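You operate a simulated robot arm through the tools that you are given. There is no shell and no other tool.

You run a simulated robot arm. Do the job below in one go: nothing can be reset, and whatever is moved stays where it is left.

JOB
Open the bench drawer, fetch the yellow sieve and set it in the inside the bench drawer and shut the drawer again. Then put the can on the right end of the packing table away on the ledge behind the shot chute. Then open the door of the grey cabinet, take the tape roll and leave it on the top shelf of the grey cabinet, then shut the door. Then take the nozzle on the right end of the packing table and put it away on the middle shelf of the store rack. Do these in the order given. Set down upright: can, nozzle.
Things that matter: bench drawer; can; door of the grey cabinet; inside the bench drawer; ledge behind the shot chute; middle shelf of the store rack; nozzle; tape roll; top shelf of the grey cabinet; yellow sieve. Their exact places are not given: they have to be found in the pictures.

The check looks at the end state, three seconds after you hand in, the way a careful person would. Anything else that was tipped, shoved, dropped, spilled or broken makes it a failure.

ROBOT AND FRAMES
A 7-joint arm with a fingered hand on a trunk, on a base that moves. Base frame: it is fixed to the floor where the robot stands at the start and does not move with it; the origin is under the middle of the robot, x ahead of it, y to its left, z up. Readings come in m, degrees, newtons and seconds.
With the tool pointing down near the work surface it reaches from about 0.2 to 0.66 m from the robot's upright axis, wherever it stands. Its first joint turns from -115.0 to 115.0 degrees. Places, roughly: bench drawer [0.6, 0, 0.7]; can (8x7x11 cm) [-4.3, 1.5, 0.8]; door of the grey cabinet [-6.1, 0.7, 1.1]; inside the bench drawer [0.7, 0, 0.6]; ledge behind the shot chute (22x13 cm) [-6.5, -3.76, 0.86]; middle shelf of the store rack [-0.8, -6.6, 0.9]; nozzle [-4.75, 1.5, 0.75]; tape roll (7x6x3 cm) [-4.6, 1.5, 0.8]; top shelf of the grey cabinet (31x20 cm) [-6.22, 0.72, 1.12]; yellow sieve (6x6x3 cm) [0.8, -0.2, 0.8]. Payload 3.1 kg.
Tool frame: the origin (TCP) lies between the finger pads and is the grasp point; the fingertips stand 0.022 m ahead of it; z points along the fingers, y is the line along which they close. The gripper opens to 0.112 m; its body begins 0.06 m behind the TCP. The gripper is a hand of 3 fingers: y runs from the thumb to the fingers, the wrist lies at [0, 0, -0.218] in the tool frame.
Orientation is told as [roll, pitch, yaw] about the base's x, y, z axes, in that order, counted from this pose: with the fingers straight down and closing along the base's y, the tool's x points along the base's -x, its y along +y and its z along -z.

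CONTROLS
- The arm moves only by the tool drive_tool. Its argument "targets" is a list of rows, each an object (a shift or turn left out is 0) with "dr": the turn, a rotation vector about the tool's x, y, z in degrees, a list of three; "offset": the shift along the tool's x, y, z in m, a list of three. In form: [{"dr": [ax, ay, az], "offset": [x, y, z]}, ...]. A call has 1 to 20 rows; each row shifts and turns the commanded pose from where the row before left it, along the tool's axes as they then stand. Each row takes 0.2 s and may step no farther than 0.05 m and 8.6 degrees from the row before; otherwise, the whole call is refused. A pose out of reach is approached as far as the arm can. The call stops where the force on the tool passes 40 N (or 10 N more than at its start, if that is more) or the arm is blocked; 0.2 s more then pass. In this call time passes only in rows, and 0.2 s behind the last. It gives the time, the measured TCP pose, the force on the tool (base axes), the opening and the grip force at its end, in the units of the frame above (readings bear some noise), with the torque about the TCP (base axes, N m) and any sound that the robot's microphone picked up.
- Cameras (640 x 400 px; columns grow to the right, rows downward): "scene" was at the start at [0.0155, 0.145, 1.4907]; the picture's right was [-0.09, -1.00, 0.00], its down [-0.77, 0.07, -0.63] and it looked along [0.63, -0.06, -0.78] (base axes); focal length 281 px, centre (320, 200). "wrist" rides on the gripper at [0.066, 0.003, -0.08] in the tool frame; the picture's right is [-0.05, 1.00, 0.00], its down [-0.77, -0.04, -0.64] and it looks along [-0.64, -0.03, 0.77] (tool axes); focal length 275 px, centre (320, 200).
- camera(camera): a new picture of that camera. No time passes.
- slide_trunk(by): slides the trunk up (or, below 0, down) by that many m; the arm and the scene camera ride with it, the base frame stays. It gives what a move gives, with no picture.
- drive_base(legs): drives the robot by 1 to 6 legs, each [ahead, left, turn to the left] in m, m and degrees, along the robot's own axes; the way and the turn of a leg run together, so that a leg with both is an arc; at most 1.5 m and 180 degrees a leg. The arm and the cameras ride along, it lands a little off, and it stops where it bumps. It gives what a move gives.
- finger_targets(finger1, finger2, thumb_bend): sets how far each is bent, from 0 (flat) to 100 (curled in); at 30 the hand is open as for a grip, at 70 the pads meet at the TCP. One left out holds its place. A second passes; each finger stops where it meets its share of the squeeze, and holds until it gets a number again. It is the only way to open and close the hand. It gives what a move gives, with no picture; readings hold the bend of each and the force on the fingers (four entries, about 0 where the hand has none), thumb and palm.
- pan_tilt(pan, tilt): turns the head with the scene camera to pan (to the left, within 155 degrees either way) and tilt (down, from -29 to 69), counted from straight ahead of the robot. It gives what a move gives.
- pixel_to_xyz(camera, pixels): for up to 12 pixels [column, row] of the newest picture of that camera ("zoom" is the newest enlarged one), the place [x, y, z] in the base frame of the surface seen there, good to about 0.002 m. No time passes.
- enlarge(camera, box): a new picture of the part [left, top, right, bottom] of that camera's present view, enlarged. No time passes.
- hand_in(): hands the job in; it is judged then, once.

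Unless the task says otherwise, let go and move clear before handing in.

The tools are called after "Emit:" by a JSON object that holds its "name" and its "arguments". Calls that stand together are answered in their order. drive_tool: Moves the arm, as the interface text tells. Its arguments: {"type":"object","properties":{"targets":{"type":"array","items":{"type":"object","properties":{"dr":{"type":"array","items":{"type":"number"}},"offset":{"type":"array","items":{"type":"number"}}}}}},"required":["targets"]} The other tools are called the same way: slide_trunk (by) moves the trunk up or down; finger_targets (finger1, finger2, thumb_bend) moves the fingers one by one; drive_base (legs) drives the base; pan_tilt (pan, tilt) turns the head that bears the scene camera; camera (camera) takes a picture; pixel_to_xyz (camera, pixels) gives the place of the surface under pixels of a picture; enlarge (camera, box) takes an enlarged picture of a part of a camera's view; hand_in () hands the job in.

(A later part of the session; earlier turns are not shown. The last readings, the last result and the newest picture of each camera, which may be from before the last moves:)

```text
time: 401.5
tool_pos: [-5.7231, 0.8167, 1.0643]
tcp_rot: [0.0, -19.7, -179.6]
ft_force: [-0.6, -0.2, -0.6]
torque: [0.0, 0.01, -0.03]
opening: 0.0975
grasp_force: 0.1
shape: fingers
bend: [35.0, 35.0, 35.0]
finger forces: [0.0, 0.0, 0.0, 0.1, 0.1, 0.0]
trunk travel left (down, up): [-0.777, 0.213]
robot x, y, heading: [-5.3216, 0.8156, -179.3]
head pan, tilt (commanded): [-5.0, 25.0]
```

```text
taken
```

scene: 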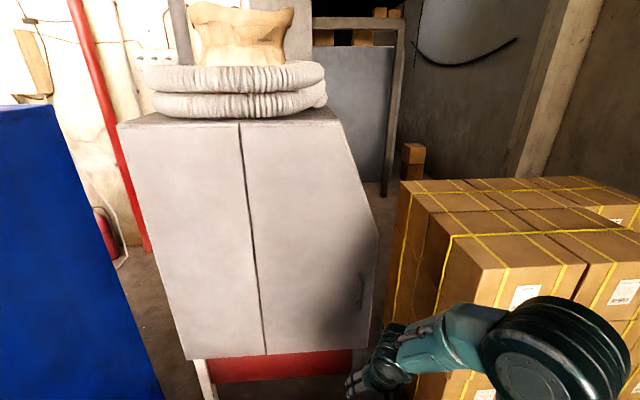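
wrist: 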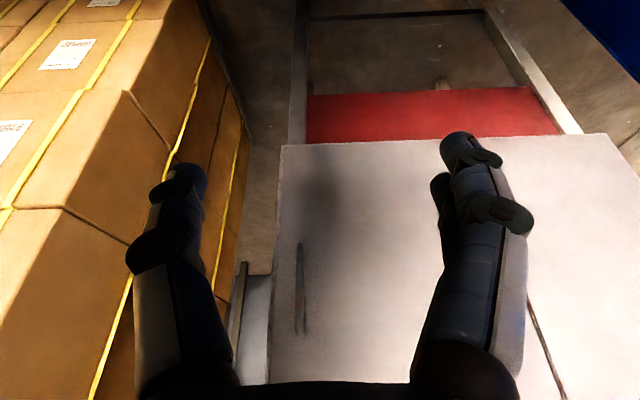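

Emit:
{"name": "pixel_to_xyz", "arguments": {"camera": "wrist", "pixels": [[299, 250], [299, 290], [300, 325], [303, 290], [296, 290], [284, 290], [330, 290], [530, 310], [285, 150], [272, 280]]}}

Emit:
{"name": "enlarge", "arguments": {"camera": "scene", "box": [320, 240, 420, 320]}}

Emit:
{"name": "pixel_to_xyz", "arguments": {"camera": "scene", "pixels": [[360, 290], [360, 275], [360, 305], [361, 290], [378, 240], [365, 340], [262, 350], [240, 125]]}}

```text
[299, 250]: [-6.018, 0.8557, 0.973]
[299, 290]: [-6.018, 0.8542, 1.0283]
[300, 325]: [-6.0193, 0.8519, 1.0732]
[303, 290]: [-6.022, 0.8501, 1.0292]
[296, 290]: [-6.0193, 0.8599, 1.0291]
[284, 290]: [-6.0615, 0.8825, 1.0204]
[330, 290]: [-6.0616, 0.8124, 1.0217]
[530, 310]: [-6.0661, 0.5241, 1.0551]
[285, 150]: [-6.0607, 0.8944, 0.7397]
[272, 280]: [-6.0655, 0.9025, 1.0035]
```

```text
5.00 times, centred on (370, 280) of scene
```

zoom: 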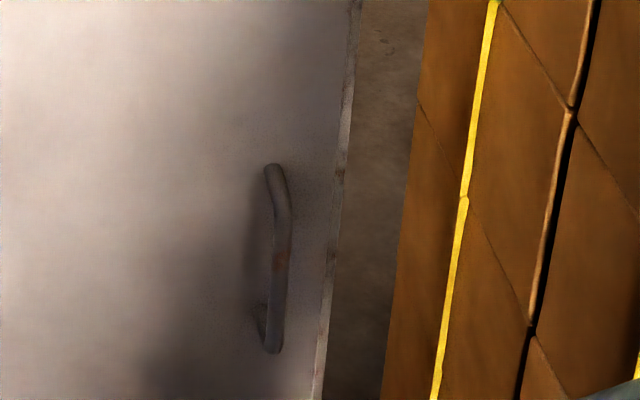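

```text
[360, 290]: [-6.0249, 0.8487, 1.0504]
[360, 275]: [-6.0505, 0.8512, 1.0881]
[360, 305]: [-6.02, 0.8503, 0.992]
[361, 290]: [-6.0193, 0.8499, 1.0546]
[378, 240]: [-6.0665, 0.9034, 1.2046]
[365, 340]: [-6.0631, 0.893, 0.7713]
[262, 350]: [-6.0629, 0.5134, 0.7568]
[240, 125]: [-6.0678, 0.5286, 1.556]
```

Handle bar centre ≈ (−6.022, 0.853), z 0.95–1.08. I'll move forward a bit and pitch the hand to horizontal, with fingers closing along y.

Emit:
{"name": "drive_tool", "arguments": {"targets": [{"offset": [-0.0376, 0, 0.01356]}, {"offset": [-0.0376, 0, 0.01356]}, {"offset": [-0.0376, 0, 0.01356]}, {"dr": [0, -7.8, 0]}, {"dr": [0, -7.8, 0]}, {"dr": [0, -7.8, 0]}, {"dr": [0, -7.8, 0]}, {"dr": [0, -7.8, 0]}, {"dr": [0, -7.8, 0]}, {"dr": [0, -7.8, 0]}, {"dr": [0, -7.8, 0]}, {"dr": [0, -7.8, 0]}]}}

Emit:
{"name": "camera", "arguments": {"camera": "scene"}}

Emit:
{"name": "camera", "arguments": {"camera": "wrist"}}

```text
time: 404.1
tool_pos: [-5.8439, 0.8233, 1.0613]
tcp_rot: [-11.9, -81.8, -168.8]
ft_force: [0.1, -0.1, 1.0]
torque: [0.02, 0.0, -0.05]
opening: 0.0977
grasp_force: 0.1
shape: fingers
bend: [35.0, 35.0, 35.0]
finger forces: [0.0, 0.1, 0.0, 0.0, 0.0, 0.0]
out of reach, approached as far as the arm can: row 5, 6
trunk travel left (down, up): [-0.777, 0.213]
robot x, y, heading: [-5.3265, 0.8155, -179.7]
head pan, tilt (commanded): [-5.0, 25.0]
```

```text
taken
```

scene: 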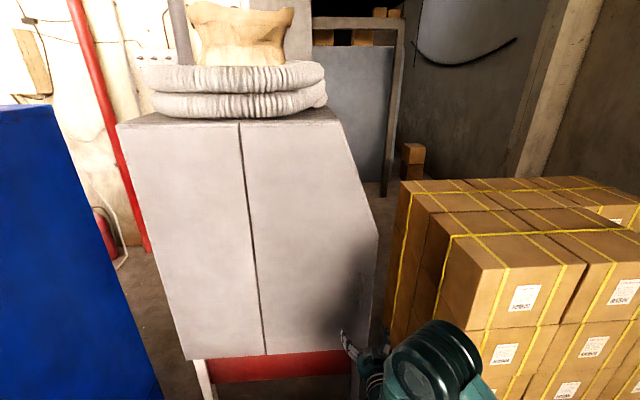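

```text
taken
```

wrist: 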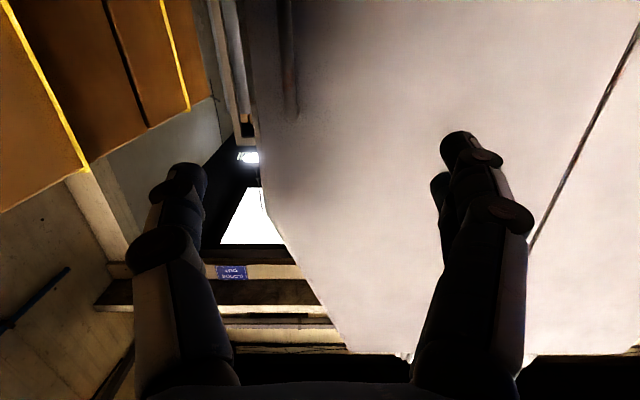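

The hand points at the door (8° low). I'll level it, align with the bar, and advance partway.

Emit:
{"name": "drive_tool", "arguments": {"targets": [{"dr": [0, -8, 0]}, {"offset": [0.0405, -0.03, 0]}, {"offset": [0, 0, 0.04]}, {"offset": [0, 0, 0.04]}]}}

Emit:
{"name": "camera", "arguments": {"camera": "scene"}}

Emit:
{"name": "camera", "arguments": {"camera": "wrist"}}

```text
refused: row 2 steps farther than a row can; nothing moved
```

```text
taken
```

scene: 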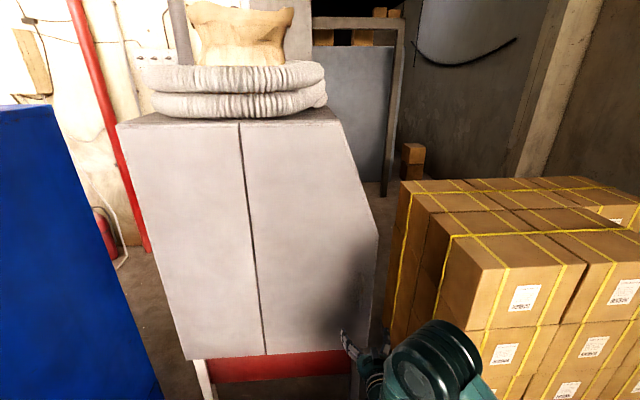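

```text
taken
```

wrist: 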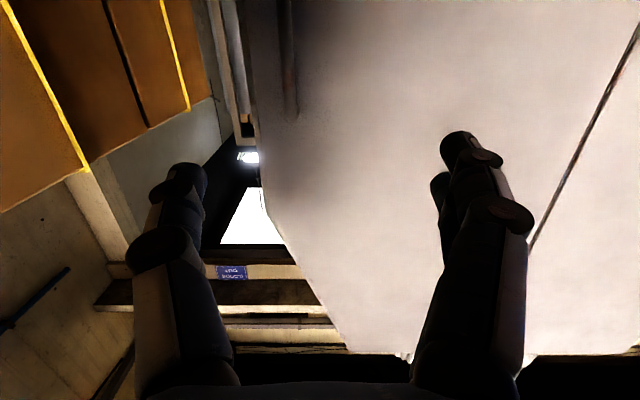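

Emit:
{"name": "drive_tool", "arguments": {"targets": [{"dr": [0, -8, 0]}, {"offset": [0.02, -0.015, 0]}, {"offset": [0.02, -0.015, 0]}, {"offset": [0, 0, 0.04]}, {"offset": [0, 0, 0.04]}]}}

Emit:
{"name": "camera", "arguments": {"camera": "scene"}}

Emit:
{"name": "camera", "arguments": {"camera": "wrist"}}

```text
time: 405.3
tool_pos: [-5.9225, 0.8574, 1.0204]
tcp_rot: [-86.0, -88.2, -94.6]
ft_force: [-0.1, 0.1, 0.6]
torque: [0.0, -0.03, 0.0]
opening: 0.0976
grasp_force: 0.1
shape: fingers
bend: [35.0, 35.0, 35.0]
finger forces: [0.1, 0.0, 0.0, 0.0, 0.1, 0.1]
trunk travel left (down, up): [-0.777, 0.213]
robot x, y, heading: [-5.3244, 0.8171, -179.5]
head pan, tilt (commanded): [-5.0, 25.0]
```

```text
taken
```

scene: 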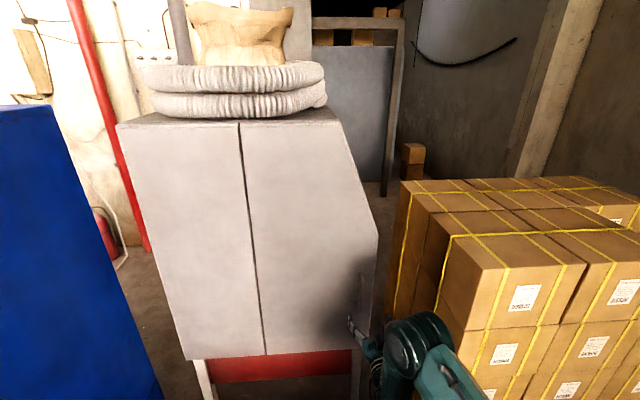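

```text
taken
```

wrist: 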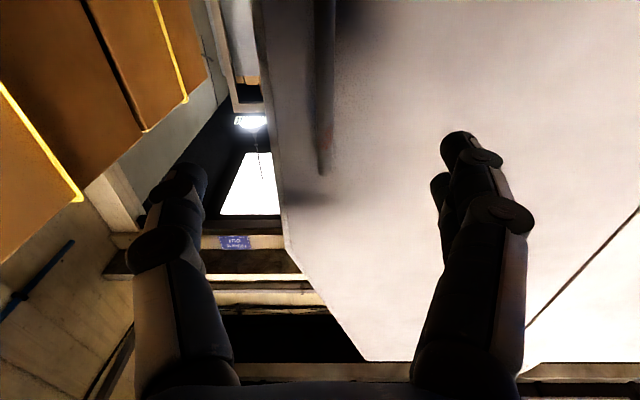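

The bar is centred (col ≈322). I'll half-close the fingers and advance onto the bar.

Emit:
{"name": "finger_targets", "arguments": {"finger1": 47, "finger2": 47, "thumb_bend": 47}}

Emit:
{"name": "drive_tool", "arguments": {"targets": [{"offset": [0, 0.003, 0.035]}, {"offset": [0, 0, 0.035]}, {"offset": [0, 0, 0.025]}]}}

Emit:
{"name": "camera", "arguments": {"camera": "wrist"}}

```text
time: 406.3
tool_pos: [-5.9216, 0.8574, 1.0226]
tcp_rot: [-87.5, -88.4, -93.2]
ft_force: [-0.9, 0.2, 0.9]
torque: [-0.01, -0.06, 0.01]
opening: 0.0644
grasp_force: 0.1
shape: fingers
bend: [47.0, 47.0, 47.0]
finger forces: [0.1, 0.0, 0.0, 0.0, 0.1, 0.0]
trunk travel left (down, up): [-0.777, 0.213]
robot x, y, heading: [-5.3239, 0.8188, -179.5]
head pan, tilt (commanded): [-5.0, 25.0]
```

```text
time: 407.1
tool_pos: [-6.0188, 0.8552, 1.022]
tcp_rot: [-83.1, -88.2, -97.4]
ft_force: [0.4, 0.2, -0.2]
torque: [-0.01, 0.0, 0.0]
opening: 0.0641
grasp_force: 0.0
shape: fingers
bend: [47.0, 47.0, 47.0]
finger forces: [0.0, 0.0, 0.1, 0.1, 0.0, 0.1]
trunk travel left (down, up): [-0.777, 0.213]
robot x, y, heading: [-5.3236, 0.8168, -179.6]
head pan, tilt (commanded): [-5.0, 25.0]
```

```text
taken
```

wrist: 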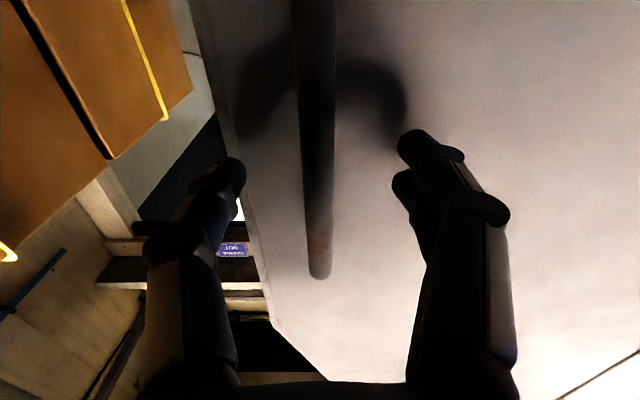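

Now I'll curl the fingers closed around the bar.

Emit:
{"name": "finger_targets", "arguments": {"finger1": 80, "finger2": 80, "thumb_bend": 76}}

Emit:
{"name": "camera", "arguments": {"camera": "wrist"}}

```text
time: 408.1
tool_pos: [-6.019, 0.8538, 1.0229]
tcp_rot: [-87.3, -88.2, -93.1]
ft_force: [-6.4, -5.2, 2.1]
torque: [0.0, 0.0, 0.02]
opening: 0.0001
grasp_force: 8.6
shape: fingers
bend: [77.0, 77.0, 72.0]
finger forces: [5.8, 5.8, 0.1, 0.0, 5.9, 0.1]
trunk travel left (down, up): [-0.777, 0.213]
robot x, y, heading: [-5.3258, 0.8144, -179.6]
head pan, tilt (commanded): [-5.0, 25.0]
```

```text
taken
```

wrist: 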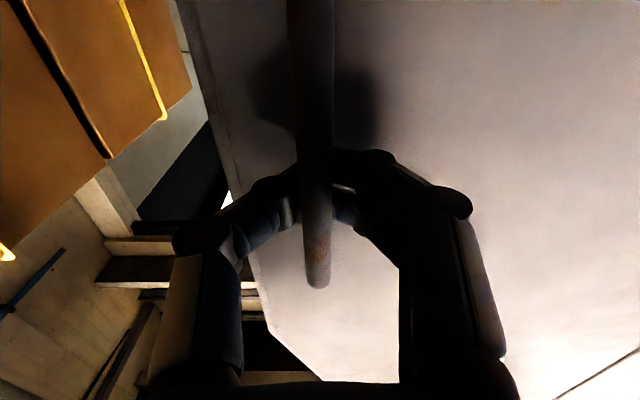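

The fingers form a closed loop around the bar. I'll pull the door along its arc in small steps, turning the hand slightly with it.

Emit:
{"name": "drive_tool", "arguments": {"targets": [{"offset": [0, 0.0048, -0.0284], "dr": [3, 0, 0]}, {"offset": [0, 0.0058, -0.0282], "dr": [3, 0, 0]}, {"offset": [0, 0.0068, -0.0281], "dr": [3, 0, 0]}]}}

Emit:
{"name": "camera", "arguments": {"camera": "scene"}}

Emit:
{"name": "camera", "arguments": {"camera": "wrist"}}

```text
time: 408.9
tool_pos: [-5.9343, 0.8311, 1.0239]
tcp_rot: [-95.7, -88.2, -93.8]
ft_force: [-0.1, -0.8, 0.6]
torque: [-0.02, 0.0, -0.02]
opening: 0.0
grasp_force: 0.0
shape: fingers
bend: [78.0, 78.0, 74.0]
finger forces: [0.0, 0.0, 0.0, 0.0, 0.0, 0.0]
trunk travel left (down, up): [-0.777, 0.213]
robot x, y, heading: [-5.3262, 0.8156, -179.5]
head pan, tilt (commanded): [-5.0, 25.0]
```

```text
taken
```

scene: 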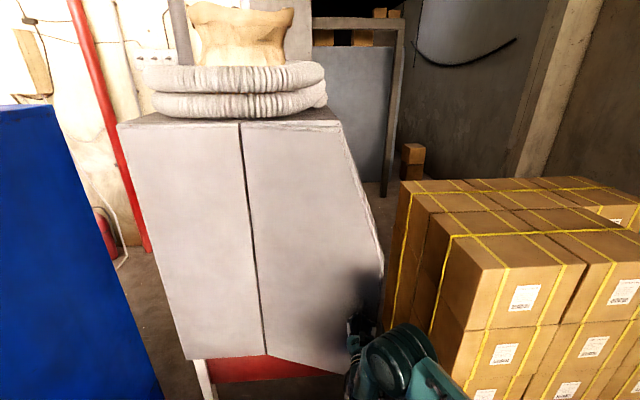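

```text
taken
```

wrist: 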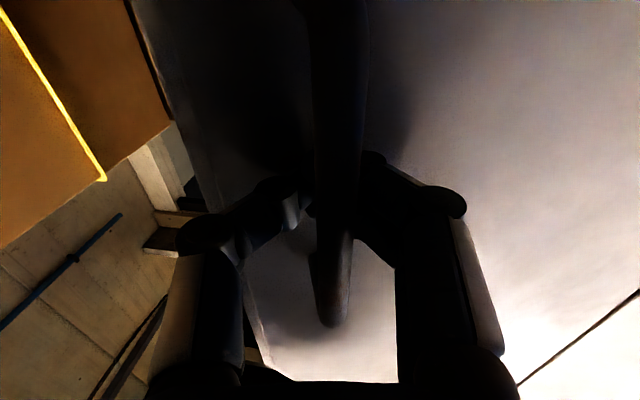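

The door is opening (its bottom edge swings out). Continuing along the arc.

Emit:
{"name": "drive_tool", "arguments": {"targets": [{"offset": [0, 0.0078, -0.0278], "dr": [3, 0, 0]}, {"offset": [0, 0.0087, -0.0275], "dr": [3, 0, 0]}, {"offset": [0, 0.0097, -0.0271], "dr": [3, 0, 0]}]}}

Emit:
{"name": "camera", "arguments": {"camera": "scene"}}

Emit:
{"name": "camera", "arguments": {"camera": "wrist"}}

```text
time: 409.7
tool_pos: [-5.86, 0.7875, 1.023]
tcp_rot: [-106.4, -88.1, -92.1]
ft_force: [1.0, -1.3, -0.3]
torque: [-0.02, 0.02, -0.01]
opening: 0.0001
grasp_force: 0.0
shape: fingers
bend: [78.0, 78.0, 74.0]
finger forces: [0.0, 0.0, 0.1, 0.0, 0.0, 0.0]
trunk travel left (down, up): [-0.777, 0.213]
robot x, y, heading: [-5.3275, 0.8158, -179.2]
head pan, tilt (commanded): [-5.0, 25.0]
```

```text
taken
```

scene: 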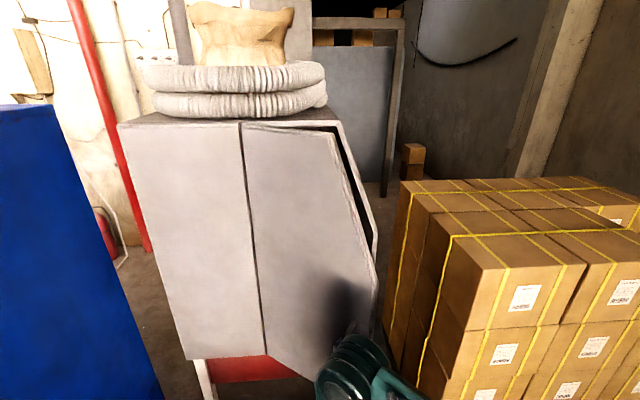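

```text
taken
```

wrist: 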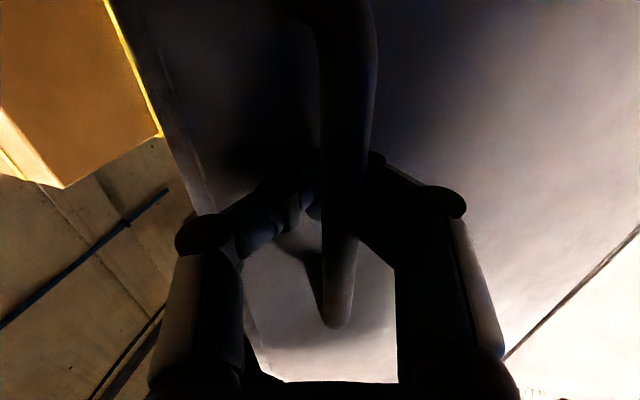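

Door ≈30° open. Continuing the arc.

Emit:
{"name": "drive_tool", "arguments": {"targets": [{"offset": [0, 0.0108, -0.0269], "dr": [4, 0, 0]}, {"offset": [0, 0.0115, -0.0266], "dr": [4, 0, 0]}, {"offset": [0, 0.0118, -0.0264], "dr": [4, 0, 0]}]}}

Emit:
{"name": "camera", "arguments": {"camera": "scene"}}

Emit:
{"name": "camera", "arguments": {"camera": "wrist"}}

```text
time: 410.5
tool_pos: [-5.8, 0.7259, 1.0198]
tcp_rot: [-116.7, -88.1, -94.0]
ft_force: [0.3, -1.6, 0.1]
torque: [0.03, -0.02, 0.0]
opening: 0.0
grasp_force: 0.1
shape: fingers
bend: [78.0, 78.0, 74.0]
finger forces: [0.1, 0.1, 0.0, 0.0, 0.0, 0.1]
trunk travel left (down, up): [-0.777, 0.213]
robot x, y, heading: [-5.3234, 0.8159, -179.8]
head pan, tilt (commanded): [-5.0, 25.0]
```

```text
taken
```

scene: 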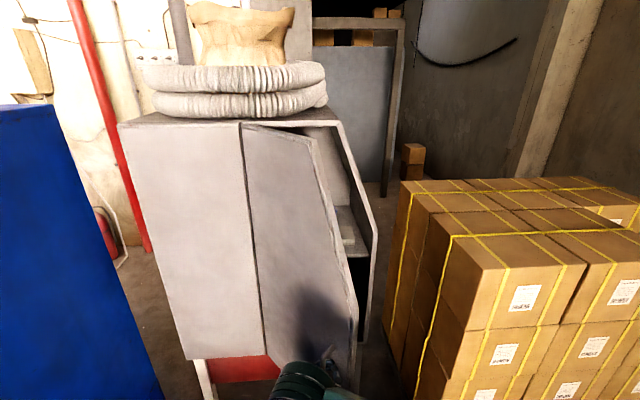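

```text
taken
```

wrist: 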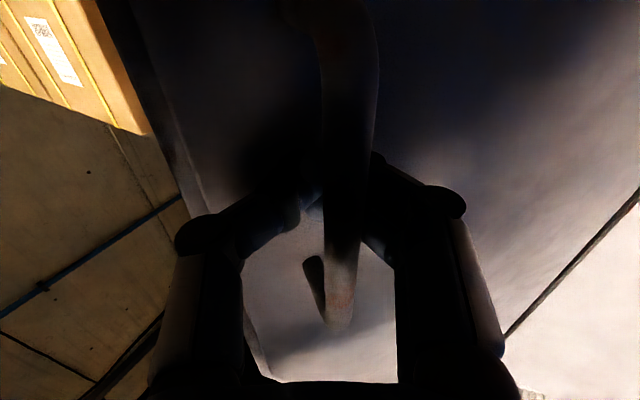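

Door ≈46° open, and the shelf shows inside. Continuing.

Emit:
{"name": "drive_tool", "arguments": {"targets": [{"offset": [0, 0.0123, -0.0261], "dr": [5, 0, 0]}, {"offset": [0, 0.0122, -0.0261], "dr": [5, 0, 0]}, {"offset": [0, 0.0122, -0.0261], "dr": [5, 0, 0]}]}}

Emit:
{"name": "camera", "arguments": {"camera": "scene"}}

```text
time: 411.3
tool_pos: [-5.7577, 0.6494, 1.0172]
tcp_rot: [-131.5, -88.2, -94.1]
ft_force: [2.8, -4.6, 0.3]
torque: [-0.01, -0.03, 0.02]
opening: 0.0
grasp_force: 6.7
shape: fingers
bend: [78.0, 78.0, 75.0]
finger forces: [0.0, 0.1, 0.0, 0.0, 13.6, 0.0]
trunk travel left (down, up): [-0.777, 0.213]
robot x, y, heading: [-5.3248, 0.8131, -179.8]
head pan, tilt (commanded): [-5.0, 25.0]
```

```text
taken
```

scene: 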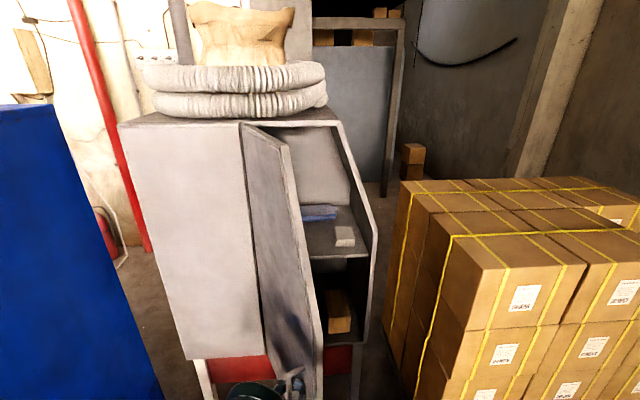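

Emit:
{"name": "drive_tool", "arguments": {"targets": [{"offset": [0, 0.0122, -0.0261], "dr": [6, 0, 0]}, {"offset": [0, 0.0123, -0.0261], "dr": [6, 0, 0]}]}}

Emit:
{"name": "camera", "arguments": {"camera": "scene"}}

```text
time: 411.9
tool_pos: [-5.741, 0.5946, 1.016]
tcp_rot: [-144.4, -88.2, -93.1]
ft_force: [-0.2, -2.3, 0.2]
torque: [0.01, 0.0, 0.03]
opening: 0.0001
grasp_force: 0.0
shape: fingers
bend: [78.0, 78.0, 75.0]
finger forces: [0.1, 0.1, 0.0, 0.0, 0.0, 0.0]
trunk travel left (down, up): [-0.777, 0.213]
robot x, y, heading: [-5.328, 0.8151, -179.4]
head pan, tilt (commanded): [-5.0, 25.0]
```

```text
taken
```

scene: 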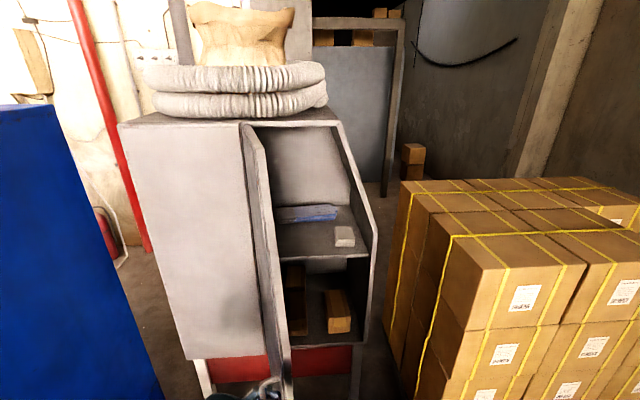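

Door ≈71° open. A few more degrees.

Emit:
{"name": "drive_tool", "arguments": {"targets": [{"offset": [0, 0.0117, -0.0263], "dr": [5, 0, 0]}, {"offset": [0, 0.0127, -0.0258], "dr": [5, 0, 0]}, {"offset": [0, 0.0128, -0.0258], "dr": [5, 0, 0]}, {"offset": [0, 0.0128, -0.0259], "dr": [4, 0, 0]}]}}

Emit:
{"name": "camera", "arguments": {"camera": "scene"}}

```text
time: 412.9
tool_pos: [-5.7201, 0.5772, 1.0446]
tcp_rot: [-156.4, -88.4, -100.1]
ft_force: [-25.1, -2.6, -12.5]
torque: [0.23, -0.29, -0.35]
opening: 0.0002
grasp_force: 12.2
shape: fingers
bend: [78.0, 78.0, 75.0]
finger forces: [11.6, 11.9, 0.0, 0.0, 0.0, 0.0]
out of reach, approached as far as the arm can: row 3, 4
trunk travel left (down, up): [-0.777, 0.213]
robot x, y, heading: [-5.3233, 0.8185, -179.4]
head pan, tilt (commanded): [-5.0, 25.0]
```

```text
taken
```

scene: 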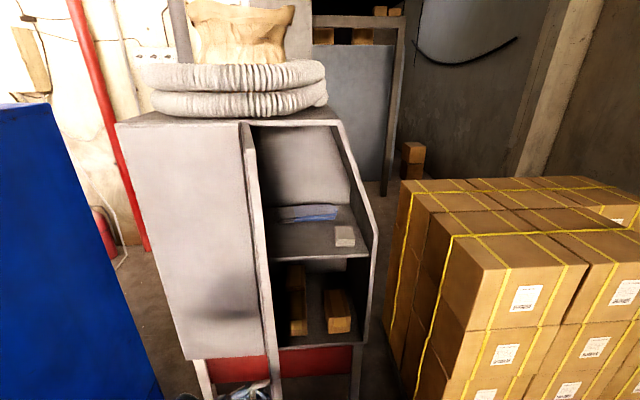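

Two rows were out of reach and the hand is straining (25 N). I'll back the command off two steps to relieve it.

Emit:
{"name": "drive_tool", "arguments": {"targets": [{"dr": [-4, 0, 0], "offset": [0, 0, 0]}, {"offset": [0, -0.0128, 0.0259]}, {"offset": [0, -0.0128, 0.0258], "dr": [-5, 0, 0]}]}}

Emit:
{"name": "camera", "arguments": {"camera": "scene"}}

Emit:
{"name": "camera", "arguments": {"camera": "wrist"}}

```text
time: 413.6
tool_pos: [-5.723, 0.6108, 1.045]
tcp_rot: [-154.8, -88.5, -96.2]
ft_force: [-36.8, -6.4, -10.8]
torque: [0.2, -0.21, -0.65]
opening: 0.0
grasp_force: 18.2
shape: fingers
bend: [78.0, 78.0, 76.0]
finger forces: [18.3, 18.0, 0.0, 0.0, 0.0, 0.0]
trunk travel left (down, up): [-0.777, 0.213]
robot x, y, heading: [-5.326, 0.8144, -179.6]
head pan, tilt (commanded): [-5.0, 25.0]
stopped in row 3: the force on the tool passed its limit at 43 N (the readings are from after the stop); the commanded pose is now the measured one
```

```text
taken
```

scene: 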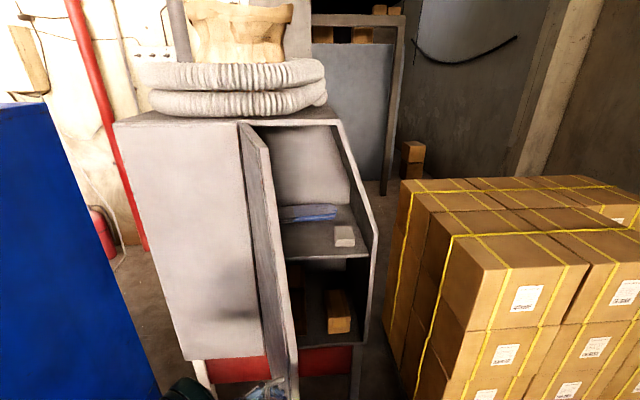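

```text
taken
```

wrist: 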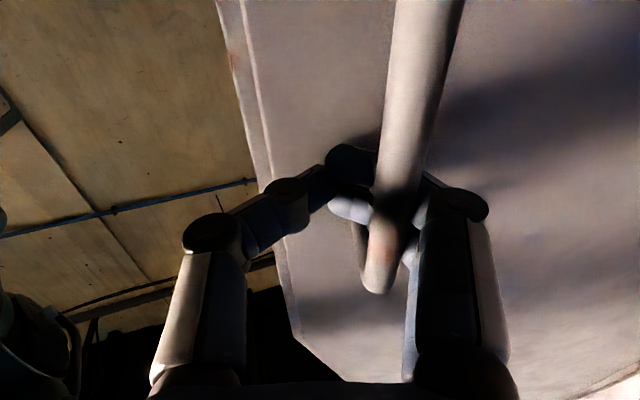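

Emit:
{"name": "drive_tool", "arguments": {"targets": [{"offset": [0, 0.0095, 0.0033]}, {"offset": [0, 0.0095, 0.0033]}]}}

```text
time: 414.2
tool_pos: [-5.7309, 0.6106, 1.0494]
tcp_rot: [-168.0, -88.3, -83.3]
ft_force: [0.1, 1.1, -0.2]
torque: [-0.03, -0.03, 0.0]
opening: 0.0
grasp_force: 0.0
shape: fingers
bend: [78.0, 78.0, 75.0]
finger forces: [0.0, 0.1, 0.0, 0.0, 0.0, 0.1]
trunk travel left (down, up): [-0.777, 0.213]
robot x, y, heading: [-5.3242, 0.8158, -179.3]
head pan, tilt (commanded): [-5.0, 25.0]
```

The strain is gone. Since the handle's arc is now nearly along −y, I'll swing the door further by strafing the base left in small steps.

Emit:
{"name": "drive_base", "arguments": {"legs": [[0, 0.06, 0]]}}

Emit:
{"name": "drive_base", "arguments": {"legs": [[0, 0.05, 0]]}}

Emit:
{"name": "camera", "arguments": {"camera": "scene"}}

```text
time: 415.1
tool_pos: [-5.7321, 0.5505, 1.0488]
tcp_rot: [-166.7, -88.3, -84.5]
ft_force: [-0.4, 0.5, 0.8]
torque: [0.0, -0.01, -0.01]
opening: 0.0
grasp_force: 0.1
shape: fingers
bend: [78.0, 78.0, 75.0]
finger forces: [0.0, 0.0, 0.0, 0.1, 0.0, 0.0]
trunk travel left (down, up): [-0.777, 0.213]
robot x, y, heading: [-5.3254, 0.7542, -180.1]
head pan, tilt (commanded): [-5.0, 25.0]
```

```text
time: 416.1
tool_pos: [-5.7325, 0.5035, 1.048]
tcp_rot: [-166.6, -88.3, -84.7]
ft_force: [-2.1, -0.1, 1.0]
torque: [-0.03, 0.01, -0.02]
opening: 0.0
grasp_force: 0.0
shape: fingers
bend: [78.0, 78.0, 75.0]
finger forces: [0.0, 0.0, 0.1, 0.0, 0.0, 0.0]
trunk travel left (down, up): [-0.777, 0.213]
robot x, y, heading: [-5.3242, 0.7075, -179.5]
head pan, tilt (commanded): [-5.0, 25.0]
```

```text
taken
```

scene: 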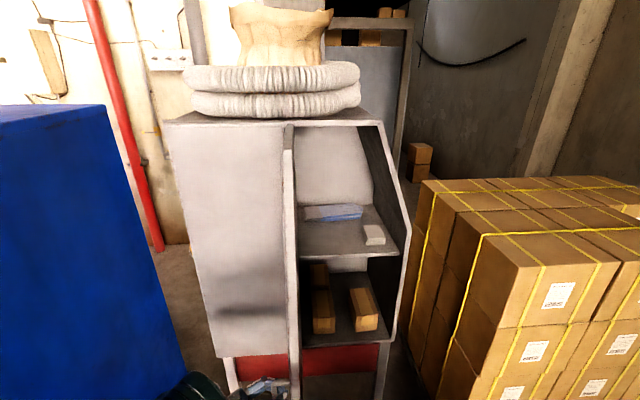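

Door ≈87°. A little more.

Emit:
{"name": "drive_base", "arguments": {"legs": [[0.008, 0.06, 0]]}}

Emit:
{"name": "camera", "arguments": {"camera": "scene"}}

Emit:
{"name": "camera", "arguments": {"camera": "wrist"}}

```text
time: 417.0
tool_pos: [-5.7402, 0.4409, 1.0479]
tcp_rot: [-163.9, -88.2, -87.4]
ft_force: [-7.2, 1.1, 1.7]
torque: [-0.03, 0.03, -0.08]
opening: 0.0001
grasp_force: 3.5
shape: fingers
bend: [78.0, 78.0, 75.0]
finger forces: [3.3, 2.8, 0.0, 0.0, 0.0, 0.0]
trunk travel left (down, up): [-0.777, 0.213]
robot x, y, heading: [-5.3313, 0.6494, -179.5]
head pan, tilt (commanded): [-5.0, 25.0]
```

```text
taken
```

scene: 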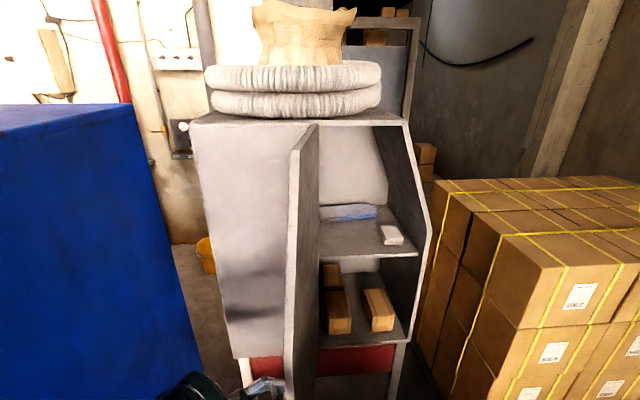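

```text
taken
```

wrist: 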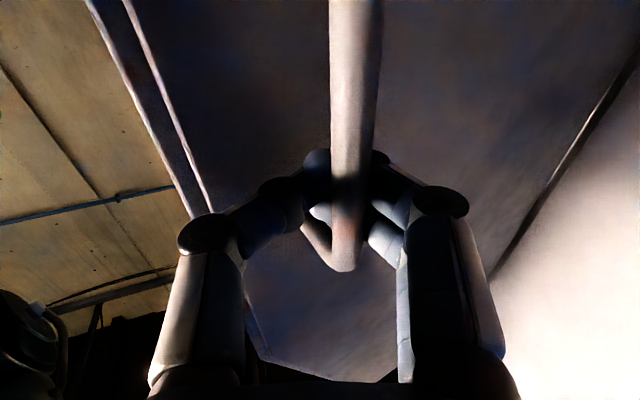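

The door is ≈98° open. I'll release the bar, withdraw slightly, and slide the hand out past the door's free edge.

Emit:
{"name": "finger_targets", "arguments": {"finger1": 42, "finger2": 42, "thumb_bend": 42}}

Emit:
{"name": "camera", "arguments": {"camera": "wrist"}}

```text
time: 418.0
tool_pos: [-5.7394, 0.4419, 1.0484]
tcp_rot: [-167.0, -88.3, -84.3]
ft_force: [-0.2, -0.8, -0.1]
torque: [0.01, -0.01, -0.01]
opening: 0.0774
grasp_force: 0.1
shape: fingers
bend: [42.0, 42.0, 42.0]
finger forces: [0.0, 0.0, 0.0, 0.0, 0.0, 0.1]
trunk travel left (down, up): [-0.777, 0.213]
robot x, y, heading: [-5.3327, 0.6441, -179.2]
head pan, tilt (commanded): [-5.0, 25.0]
```

```text
taken
```

wrist: 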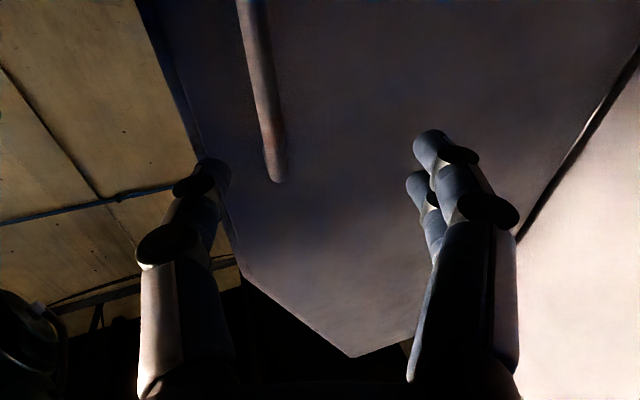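

Emit:
{"name": "drive_tool", "arguments": {"targets": [{"offset": [0, 0, -0.03]}, {"offset": [0, -0.0316, -0.0107]}, {"offset": [0, -0.0316, -0.0107]}, {"offset": [0, -0.0316, -0.0107]}, {"offset": [0, -0.0316, -0.0107]}]}}

Emit:
{"name": "camera", "arguments": {"camera": "scene"}}

Emit:
{"name": "camera", "arguments": {"camera": "wrist"}}

```text
time: 419.2
tool_pos: [-5.5948, 0.4128, 1.0488]
tcp_rot: [-169.2, -88.3, -82.1]
ft_force: [-0.3, 0.2, 0.0]
torque: [-0.02, -0.01, -0.01]
opening: 0.0776
grasp_force: 0.1
shape: fingers
bend: [42.0, 42.0, 42.0]
finger forces: [0.0, 0.0, 0.0, 0.0, 0.1, 0.0]
trunk travel left (down, up): [-0.777, 0.213]
robot x, y, heading: [-5.3312, 0.6452, -179.4]
head pan, tilt (commanded): [-5.0, 25.0]
```

```text
taken
```

scene: 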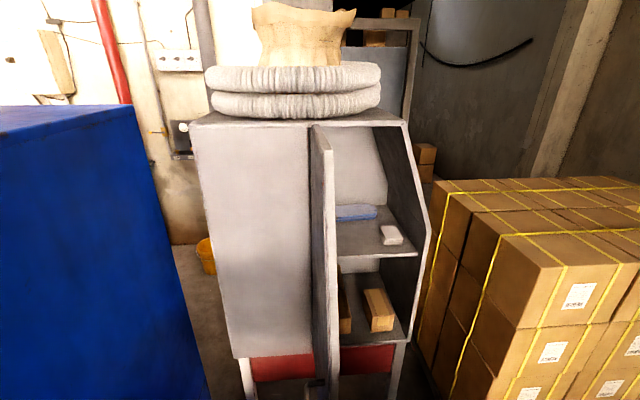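

```text
taken
```

wrist: 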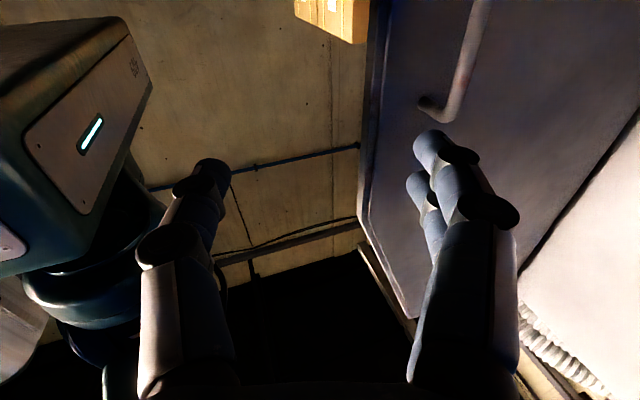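

Opening the fingers nudged the door back to ≈85°. I'll pass the hand by the free edge to the other side and push the door wider from inside.

Emit:
{"name": "drive_base", "arguments": {"legs": [[-0.03, -0.1, 0], [0, -0.27, 0]]}}

Emit:
{"name": "camera", "arguments": {"camera": "scene"}}

Emit:
{"name": "camera", "arguments": {"camera": "wrist"}}

```text
time: 421.9
tool_pos: [-5.5685, 0.7845, 1.0487]
tcp_rot: [-167.4, -88.3, -84.0]
ft_force: [0.4, -0.2, -0.6]
torque: [0.01, 0.02, 0.02]
opening: 0.0775
grasp_force: 0.1
shape: fingers
bend: [42.0, 42.0, 42.0]
finger forces: [0.0, 0.1, 0.0, 0.1, 0.1, 0.0]
trunk travel left (down, up): [-0.777, 0.213]
robot x, y, heading: [-5.309, 1.0154, -179.6]
head pan, tilt (commanded): [-5.0, 25.0]
```

```text
taken
```

scene: 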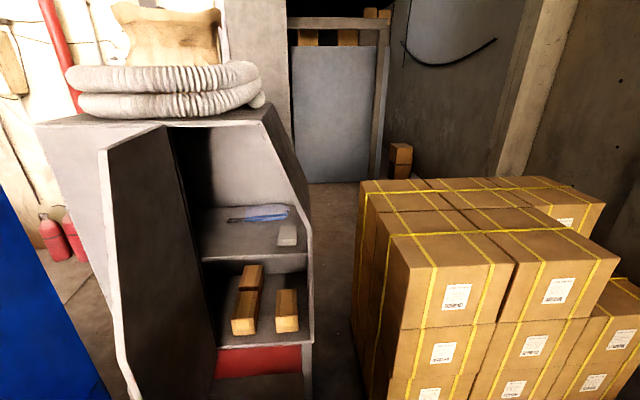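

```text
taken
```

wrist: 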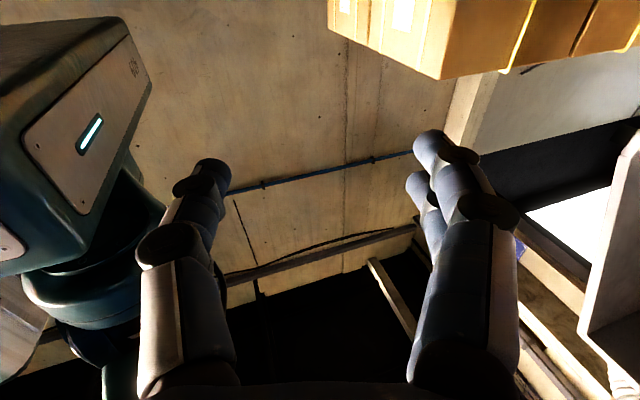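

The interior is visible: the top shelf with a blue tool and a small white block. I'll measure the door angle and the shelf.

Emit:
{"name": "pixel_to_xyz", "arguments": {"camera": "scene", "pixels": [[108, 160], [118, 300], [140, 390], [160, 250], [250, 240], [287, 235], [270, 213], [240, 250], [300, 245], [225, 215], [235, 235], [295, 262]]}}

Emit:
{"name": "enlarge", "arguments": {"camera": "scene", "box": [160, 130, 330, 290]}}

```text
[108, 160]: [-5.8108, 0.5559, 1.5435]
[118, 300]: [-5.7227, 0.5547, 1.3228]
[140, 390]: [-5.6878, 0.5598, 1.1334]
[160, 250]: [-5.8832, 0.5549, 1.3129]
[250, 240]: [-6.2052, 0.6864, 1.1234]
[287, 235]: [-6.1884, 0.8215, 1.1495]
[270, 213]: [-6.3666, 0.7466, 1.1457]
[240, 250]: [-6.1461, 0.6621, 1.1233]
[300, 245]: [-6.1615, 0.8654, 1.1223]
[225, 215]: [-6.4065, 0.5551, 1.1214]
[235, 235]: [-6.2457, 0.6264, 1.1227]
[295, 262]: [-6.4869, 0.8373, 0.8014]
```

```text
2.50 times, centred on (245, 210) of scene
```

zoom: 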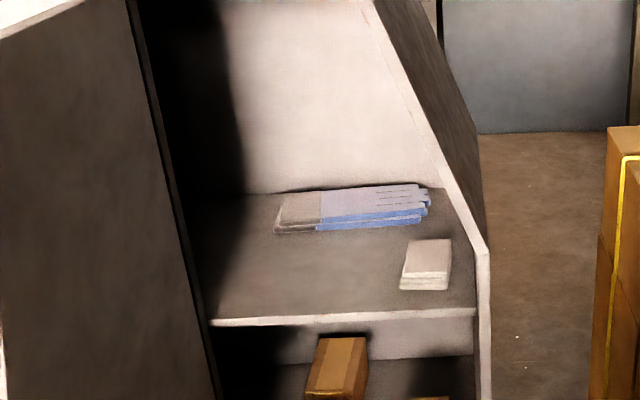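

Shelf surface z=1.1225, with gloves at the back and a white block at the right front; the free spot is about (−6.21, 0.67). First I'll turn the hand to point down, then push the door a bit wider.

Emit:
{"name": "drive_tool", "arguments": {"targets": [{"dr": [0, 8.2, 0]}, {"dr": [0, 8.2, 0]}, {"dr": [0, 8.2, 0]}, {"dr": [0, 8.2, 0]}, {"dr": [0, 8.2, 0]}, {"dr": [0, 8.2, 0]}, {"dr": [0, 8.2, 0]}, {"dr": [0, 8.2, 0]}, {"dr": [0, 8.2, 0]}, {"dr": [0, 8.2, 0]}, {"dr": [0, 7.0, 0]}]}}

Emit:
{"name": "camera", "arguments": {"camera": "scene"}}

Emit:
{"name": "camera", "arguments": {"camera": "wrist"}}

```text
time: 424.3
tool_pos: [-5.57, 0.7839, 1.0478]
tcp_rot: [-0.3, -2.4, 108.8]
ft_force: [-0.8, 0.7, 0.2]
torque: [-0.02, -0.01, -0.03]
opening: 0.0773
grasp_force: 0.1
shape: fingers
bend: [42.0, 42.0, 42.0]
finger forces: [0.1, 0.0, 0.1, 0.1, 0.0, 0.0]
trunk travel left (down, up): [-0.777, 0.213]
robot x, y, heading: [-5.3032, 1.0136, -179.7]
head pan, tilt (commanded): [-5.0, 25.0]
```

```text
taken
```

scene: 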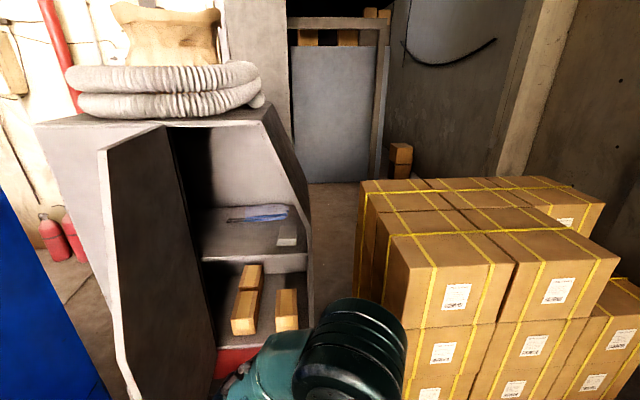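

```text
taken
```

wrist: 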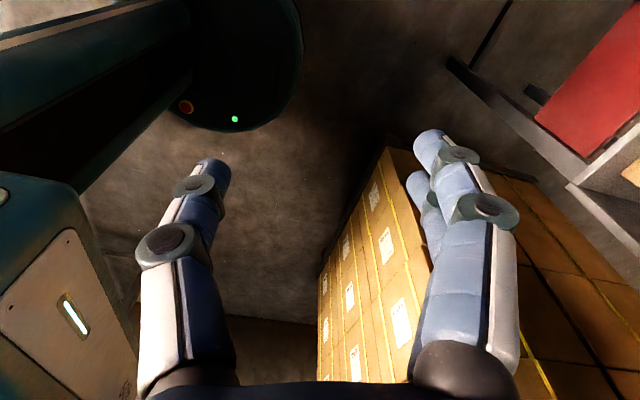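

Emit:
{"name": "drive_tool", "arguments": {"targets": [{"dr": [0, 0, -7.9]}, {"dr": [0, 0, -7.9]}, {"dr": [0, 0, -7.9]}, {"dr": [0, 0, -7.9]}, {"dr": [0, 0, -7.9]}, {"dr": [0, 0, -7.9]}, {"dr": [0, 0, -7.9]}, {"dr": [0, 0, -7.9]}, {"dr": [0, 0, -7.9]}]}}

Emit:
{"name": "finger_targets", "arguments": {"finger1": 65, "finger2": 65, "thumb_bend": 65}}

Emit:
{"name": "camera", "arguments": {"camera": "scene"}}

```text
time: 426.3
tool_pos: [-5.5699, 0.7844, 1.0485]
tcp_rot: [-2.7, -0.5, -180.0]
ft_force: [0.2, 0.1, -0.4]
torque: [0.01, -0.02, 0.0]
opening: 0.0777
grasp_force: 0.0
shape: fingers
bend: [42.0, 42.0, 42.0]
finger forces: [0.0, 0.0, 0.0, 0.0, 0.0, 0.1]
trunk travel left (down, up): [-0.777, 0.213]
robot x, y, heading: [-5.3034, 1.014, -179.6]
head pan, tilt (commanded): [-5.0, 25.0]
```

```text
time: 427.3
tool_pos: [-5.5689, 0.7822, 1.0473]
tcp_rot: [-2.5, -0.5, 179.9]
ft_force: [-0.3, 1.1, -0.5]
torque: [0.03, 0.03, 0.01]
opening: 0.0149
grasp_force: 0.1
shape: fingers
bend: [65.0, 65.0, 65.0]
finger forces: [0.1, 0.0, 0.0, 0.1, 0.1, 0.0]
trunk travel left (down, up): [-0.777, 0.213]
robot x, y, heading: [-5.3036, 1.0174, -179.6]
head pan, tilt (commanded): [-5.0, 25.0]
```

```text
taken
```

scene: 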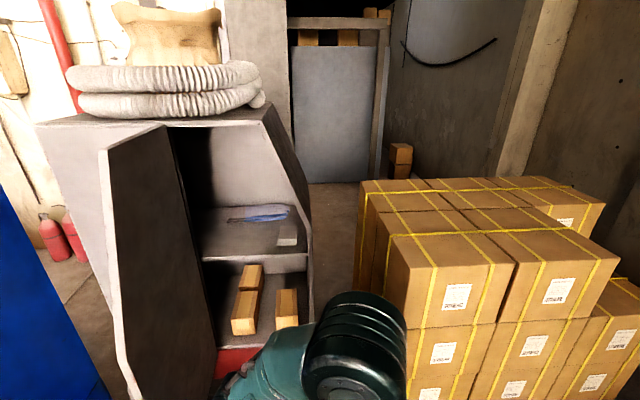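

Emit:
{"name": "drive_tool", "arguments": {"targets": [{"offset": [-0.045, 0, 0]}, {"offset": [-0.045, 0, 0]}, {"offset": [-0.045, 0, 0]}, {"offset": [-0.045, 0, 0]}]}}

Emit:
{"name": "drive_base", "arguments": {"legs": [[0, 0.15, 0]]}}

Emit:
{"name": "camera", "arguments": {"camera": "scene"}}

```text
time: 428.3
tool_pos: [-5.7528, 0.7837, 1.0498]
tcp_rot: [-2.6, -0.3, 179.9]
ft_force: [0.2, -1.0, -0.1]
torque: [-0.01, 0.0, 0.02]
opening: 0.0148
grasp_force: 0.1
shape: fingers
bend: [65.0, 65.0, 65.0]
finger forces: [0.0, 0.1, 0.0, 0.0, 0.1, 0.0]
trunk travel left (down, up): [-0.777, 0.213]
robot x, y, heading: [-5.305, 1.0153, -179.4]
head pan, tilt (commanded): [-5.0, 25.0]
```

```text
time: 429.7
tool_pos: [-5.7489, 0.6328, 1.0498]
tcp_rot: [-2.6, -0.5, 179.8]
ft_force: [0.0, 0.3, 0.4]
torque: [-0.01, 0.0, -0.01]
opening: 0.0148
grasp_force: 0.0
shape: fingers
bend: [65.0, 65.0, 65.0]
finger forces: [0.1, 0.0, 0.0, 0.1, 0.0, 0.0]
trunk travel left (down, up): [-0.777, 0.213]
robot x, y, heading: [-5.3044, 0.8701, -179.7]
head pan, tilt (commanded): [-5.0, 25.0]
```

```text
taken
```

scene: 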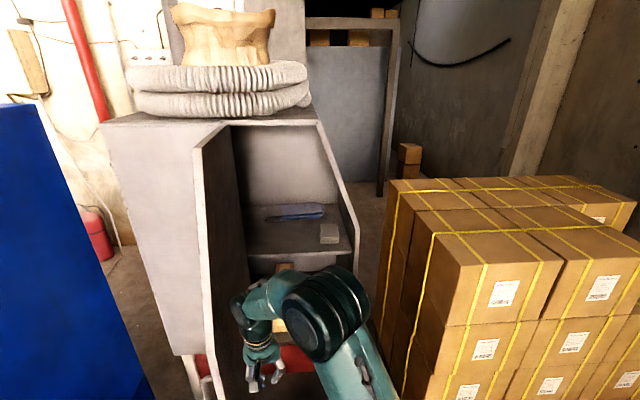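

Hand is now inside the swing, next to the door's inner face. I'll push it with the arm toward −y.

Emit:
{"name": "drive_tool", "arguments": {"targets": [{"offset": [0, 0.03, 0]}, {"offset": [0, 0.03, 0]}, {"offset": [0, 0.03, 0]}]}}

Emit:
{"name": "camera", "arguments": {"camera": "scene"}}

Emit:
{"name": "pixel_to_xyz", "arguments": {"camera": "scene", "pixels": [[200, 170], [205, 250], [225, 200], [230, 250]]}}

```text
time: 430.5
tool_pos: [-5.7488, 0.5431, 1.0451]
tcp_rot: [-2.6, -0.6, 179.8]
ft_force: [0.4, 0.3, 0.9]
torque: [0.0, -0.02, 0.02]
opening: 0.0143
grasp_force: 0.1
shape: fingers
bend: [65.0, 65.0, 65.0]
finger forces: [0.0, 0.0, 0.0, 0.1, 0.0, 0.0]
trunk travel left (down, up): [-0.777, 0.213]
robot x, y, heading: [-5.3015, 0.8669, -179.4]
head pan, tilt (commanded): [-5.0, 25.0]
```

```text
taken
```

scene: 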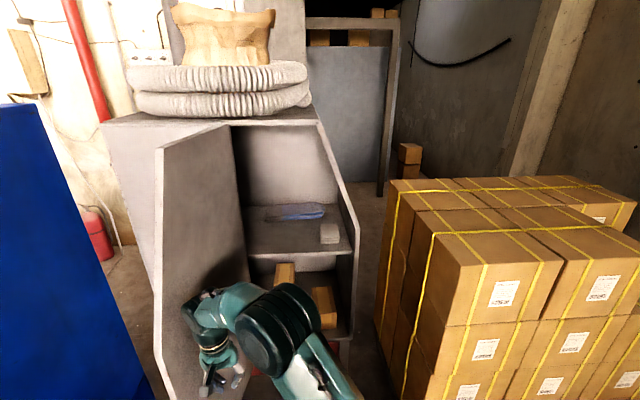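

```text
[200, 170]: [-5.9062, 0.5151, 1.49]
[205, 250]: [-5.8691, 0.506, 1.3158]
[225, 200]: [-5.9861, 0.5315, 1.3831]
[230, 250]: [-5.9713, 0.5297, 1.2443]
```

Door now ≈102°. One more nudge, then I'll retreat the hand and turn to the table.

Emit:
{"name": "drive_tool", "arguments": {"targets": [{"offset": [0, 0.03, 0]}]}}

Emit:
{"name": "drive_tool", "arguments": {"targets": [{"offset": [0, -0.045, 0]}, {"offset": [0, -0.045, 0]}, {"offset": [0, -0.045, 0]}, {"offset": [0.03, -0.035, 0]}, {"offset": [0.03, -0.035, 0]}]}}

Emit:
{"name": "camera", "arguments": {"camera": "scene"}}

Emit:
{"name": "pixel_to_xyz", "arguments": {"camera": "scene", "pixels": [[165, 200], [200, 170], [205, 250], [225, 200], [160, 300], [265, 245], [330, 235]]}}

```text
time: 430.9
tool_pos: [-5.7483, 0.5126, 1.0441]
tcp_rot: [-2.7, -0.5, 179.9]
ft_force: [0.0, 0.8, 0.7]
torque: [0.02, -0.03, 0.03]
opening: 0.0142
grasp_force: 0.0
shape: fingers
bend: [65.0, 65.0, 65.0]
finger forces: [0.0, 0.1, 0.0, 0.0, 0.0, 0.0]
trunk travel left (down, up): [-0.777, 0.213]
robot x, y, heading: [-5.3045, 0.8669, -179.4]
head pan, tilt (commanded): [-5.0, 25.0]
```

```text
time: 432.1
tool_pos: [-5.6881, 0.7192, 1.0532]
tcp_rot: [-2.5, -0.7, 179.9]
ft_force: [-0.8, 0.0, 0.2]
torque: [-0.04, -0.01, -0.03]
opening: 0.0144
grasp_force: 0.2
shape: fingers
bend: [65.0, 65.0, 65.0]
finger forces: [0.0, 0.0, 0.1, 0.0, 0.0, 0.0]
trunk travel left (down, up): [-0.777, 0.213]
robot x, y, heading: [-5.3036, 0.8646, -179.5]
head pan, tilt (commanded): [-5.0, 25.0]
```

```text
taken
```

scene: 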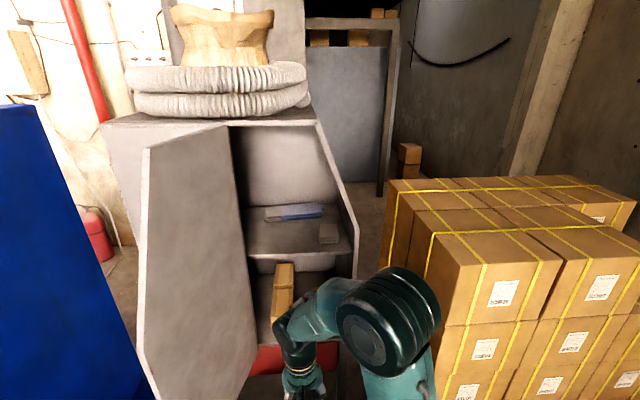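

```text
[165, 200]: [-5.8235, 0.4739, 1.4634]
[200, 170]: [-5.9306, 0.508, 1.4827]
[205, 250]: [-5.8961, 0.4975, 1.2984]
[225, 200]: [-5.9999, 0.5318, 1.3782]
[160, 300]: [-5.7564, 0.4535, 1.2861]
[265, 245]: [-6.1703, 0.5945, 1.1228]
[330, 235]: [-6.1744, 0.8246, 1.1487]
```

Door now ≈108° open, clear of the shelf. I'll raise the trunk, move along the aisle and turn around to face the table's back side.

Emit:
{"name": "slide_trunk", "arguments": {"by": 0.2}}

Emit:
{"name": "drive_base", "arguments": {"legs": [[-0.02, -0.8, 0], [0, 0, -179.5]]}}

Emit:
{"name": "pan_tilt", "arguments": {"pan": -10, "tilt": 45}}

Emit:
{"name": "camera", "arguments": {"camera": "scene"}}

Emit:
{"name": "camera", "arguments": {"camera": "wrist"}}

```text
time: 434.3
tool_pos: [-5.6897, 0.7176, 1.2529]
tcp_rot: [-2.6, -0.5, 179.8]
ft_force: [0.9, -0.5, -0.3]
torque: [-0.02, 0.03, -0.02]
opening: 0.0143
grasp_force: 0.0
shape: fingers
bend: [65.0, 65.0, 65.0]
finger forces: [0.0, 0.0, 0.0, 0.0, 0.0, 0.0]
trunk travel left (down, up): [-0.977, 0.013]
robot x, y, heading: [-5.3051, 0.8686, -179.7]
head pan, tilt (commanded): [-5.0, 25.0]
```

```text
time: 445.8
tool_pos: [-4.9067, 1.8163, 1.2528]
tcp_rot: [-2.6, -0.5, 0.8]
ft_force: [0.0, -0.6, -0.1]
torque: [-0.02, -0.02, 0.01]
opening: 0.0143
grasp_force: 0.1
shape: fingers
bend: [65.0, 65.0, 65.0]
finger forces: [0.0, 0.0, 0.1, 0.1, 0.0, 0.0]
trunk travel left (down, up): [-0.977, 0.013]
robot x, y, heading: [-5.2885, 1.6655, 1.5]
head pan, tilt (commanded): [-5.0, 25.0]
```

```text
time: 446.7
tool_pos: [-4.9058, 1.8182, 1.2533]
tcp_rot: [-2.5, -0.5, 0.8]
ft_force: [-0.4, 0.7, -0.4]
torque: [0.01, 0.0, 0.0]
opening: 0.0143
grasp_force: 0.0
shape: fingers
bend: [65.0, 65.0, 65.0]
finger forces: [0.0, 0.0, 0.1, 0.1, 0.0, 0.1]
trunk travel left (down, up): [-0.977, 0.013]
robot x, y, heading: [-5.2889, 1.6644, 1.2]
head pan, tilt (commanded): [-10.0, 45.0]
```

```text
taken
```

scene: 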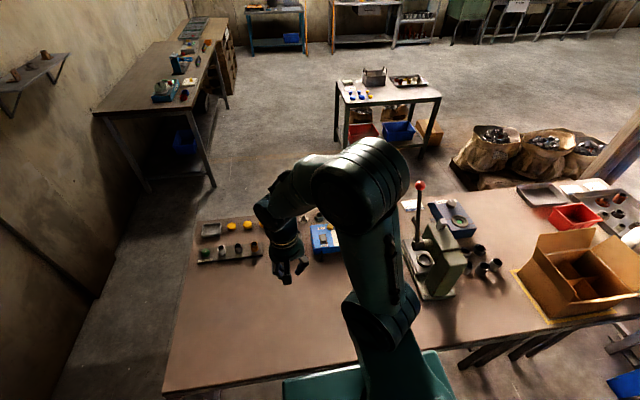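

```text
taken
```

wrist: 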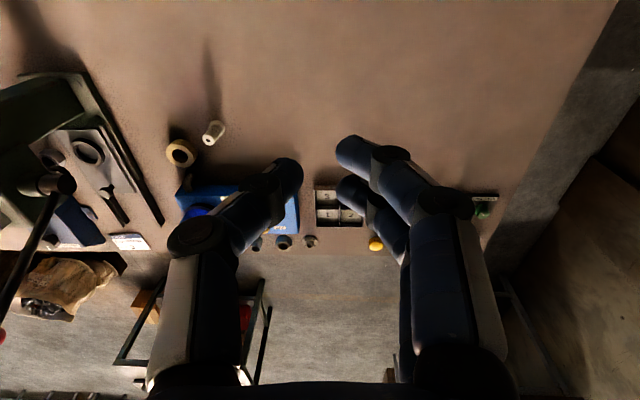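

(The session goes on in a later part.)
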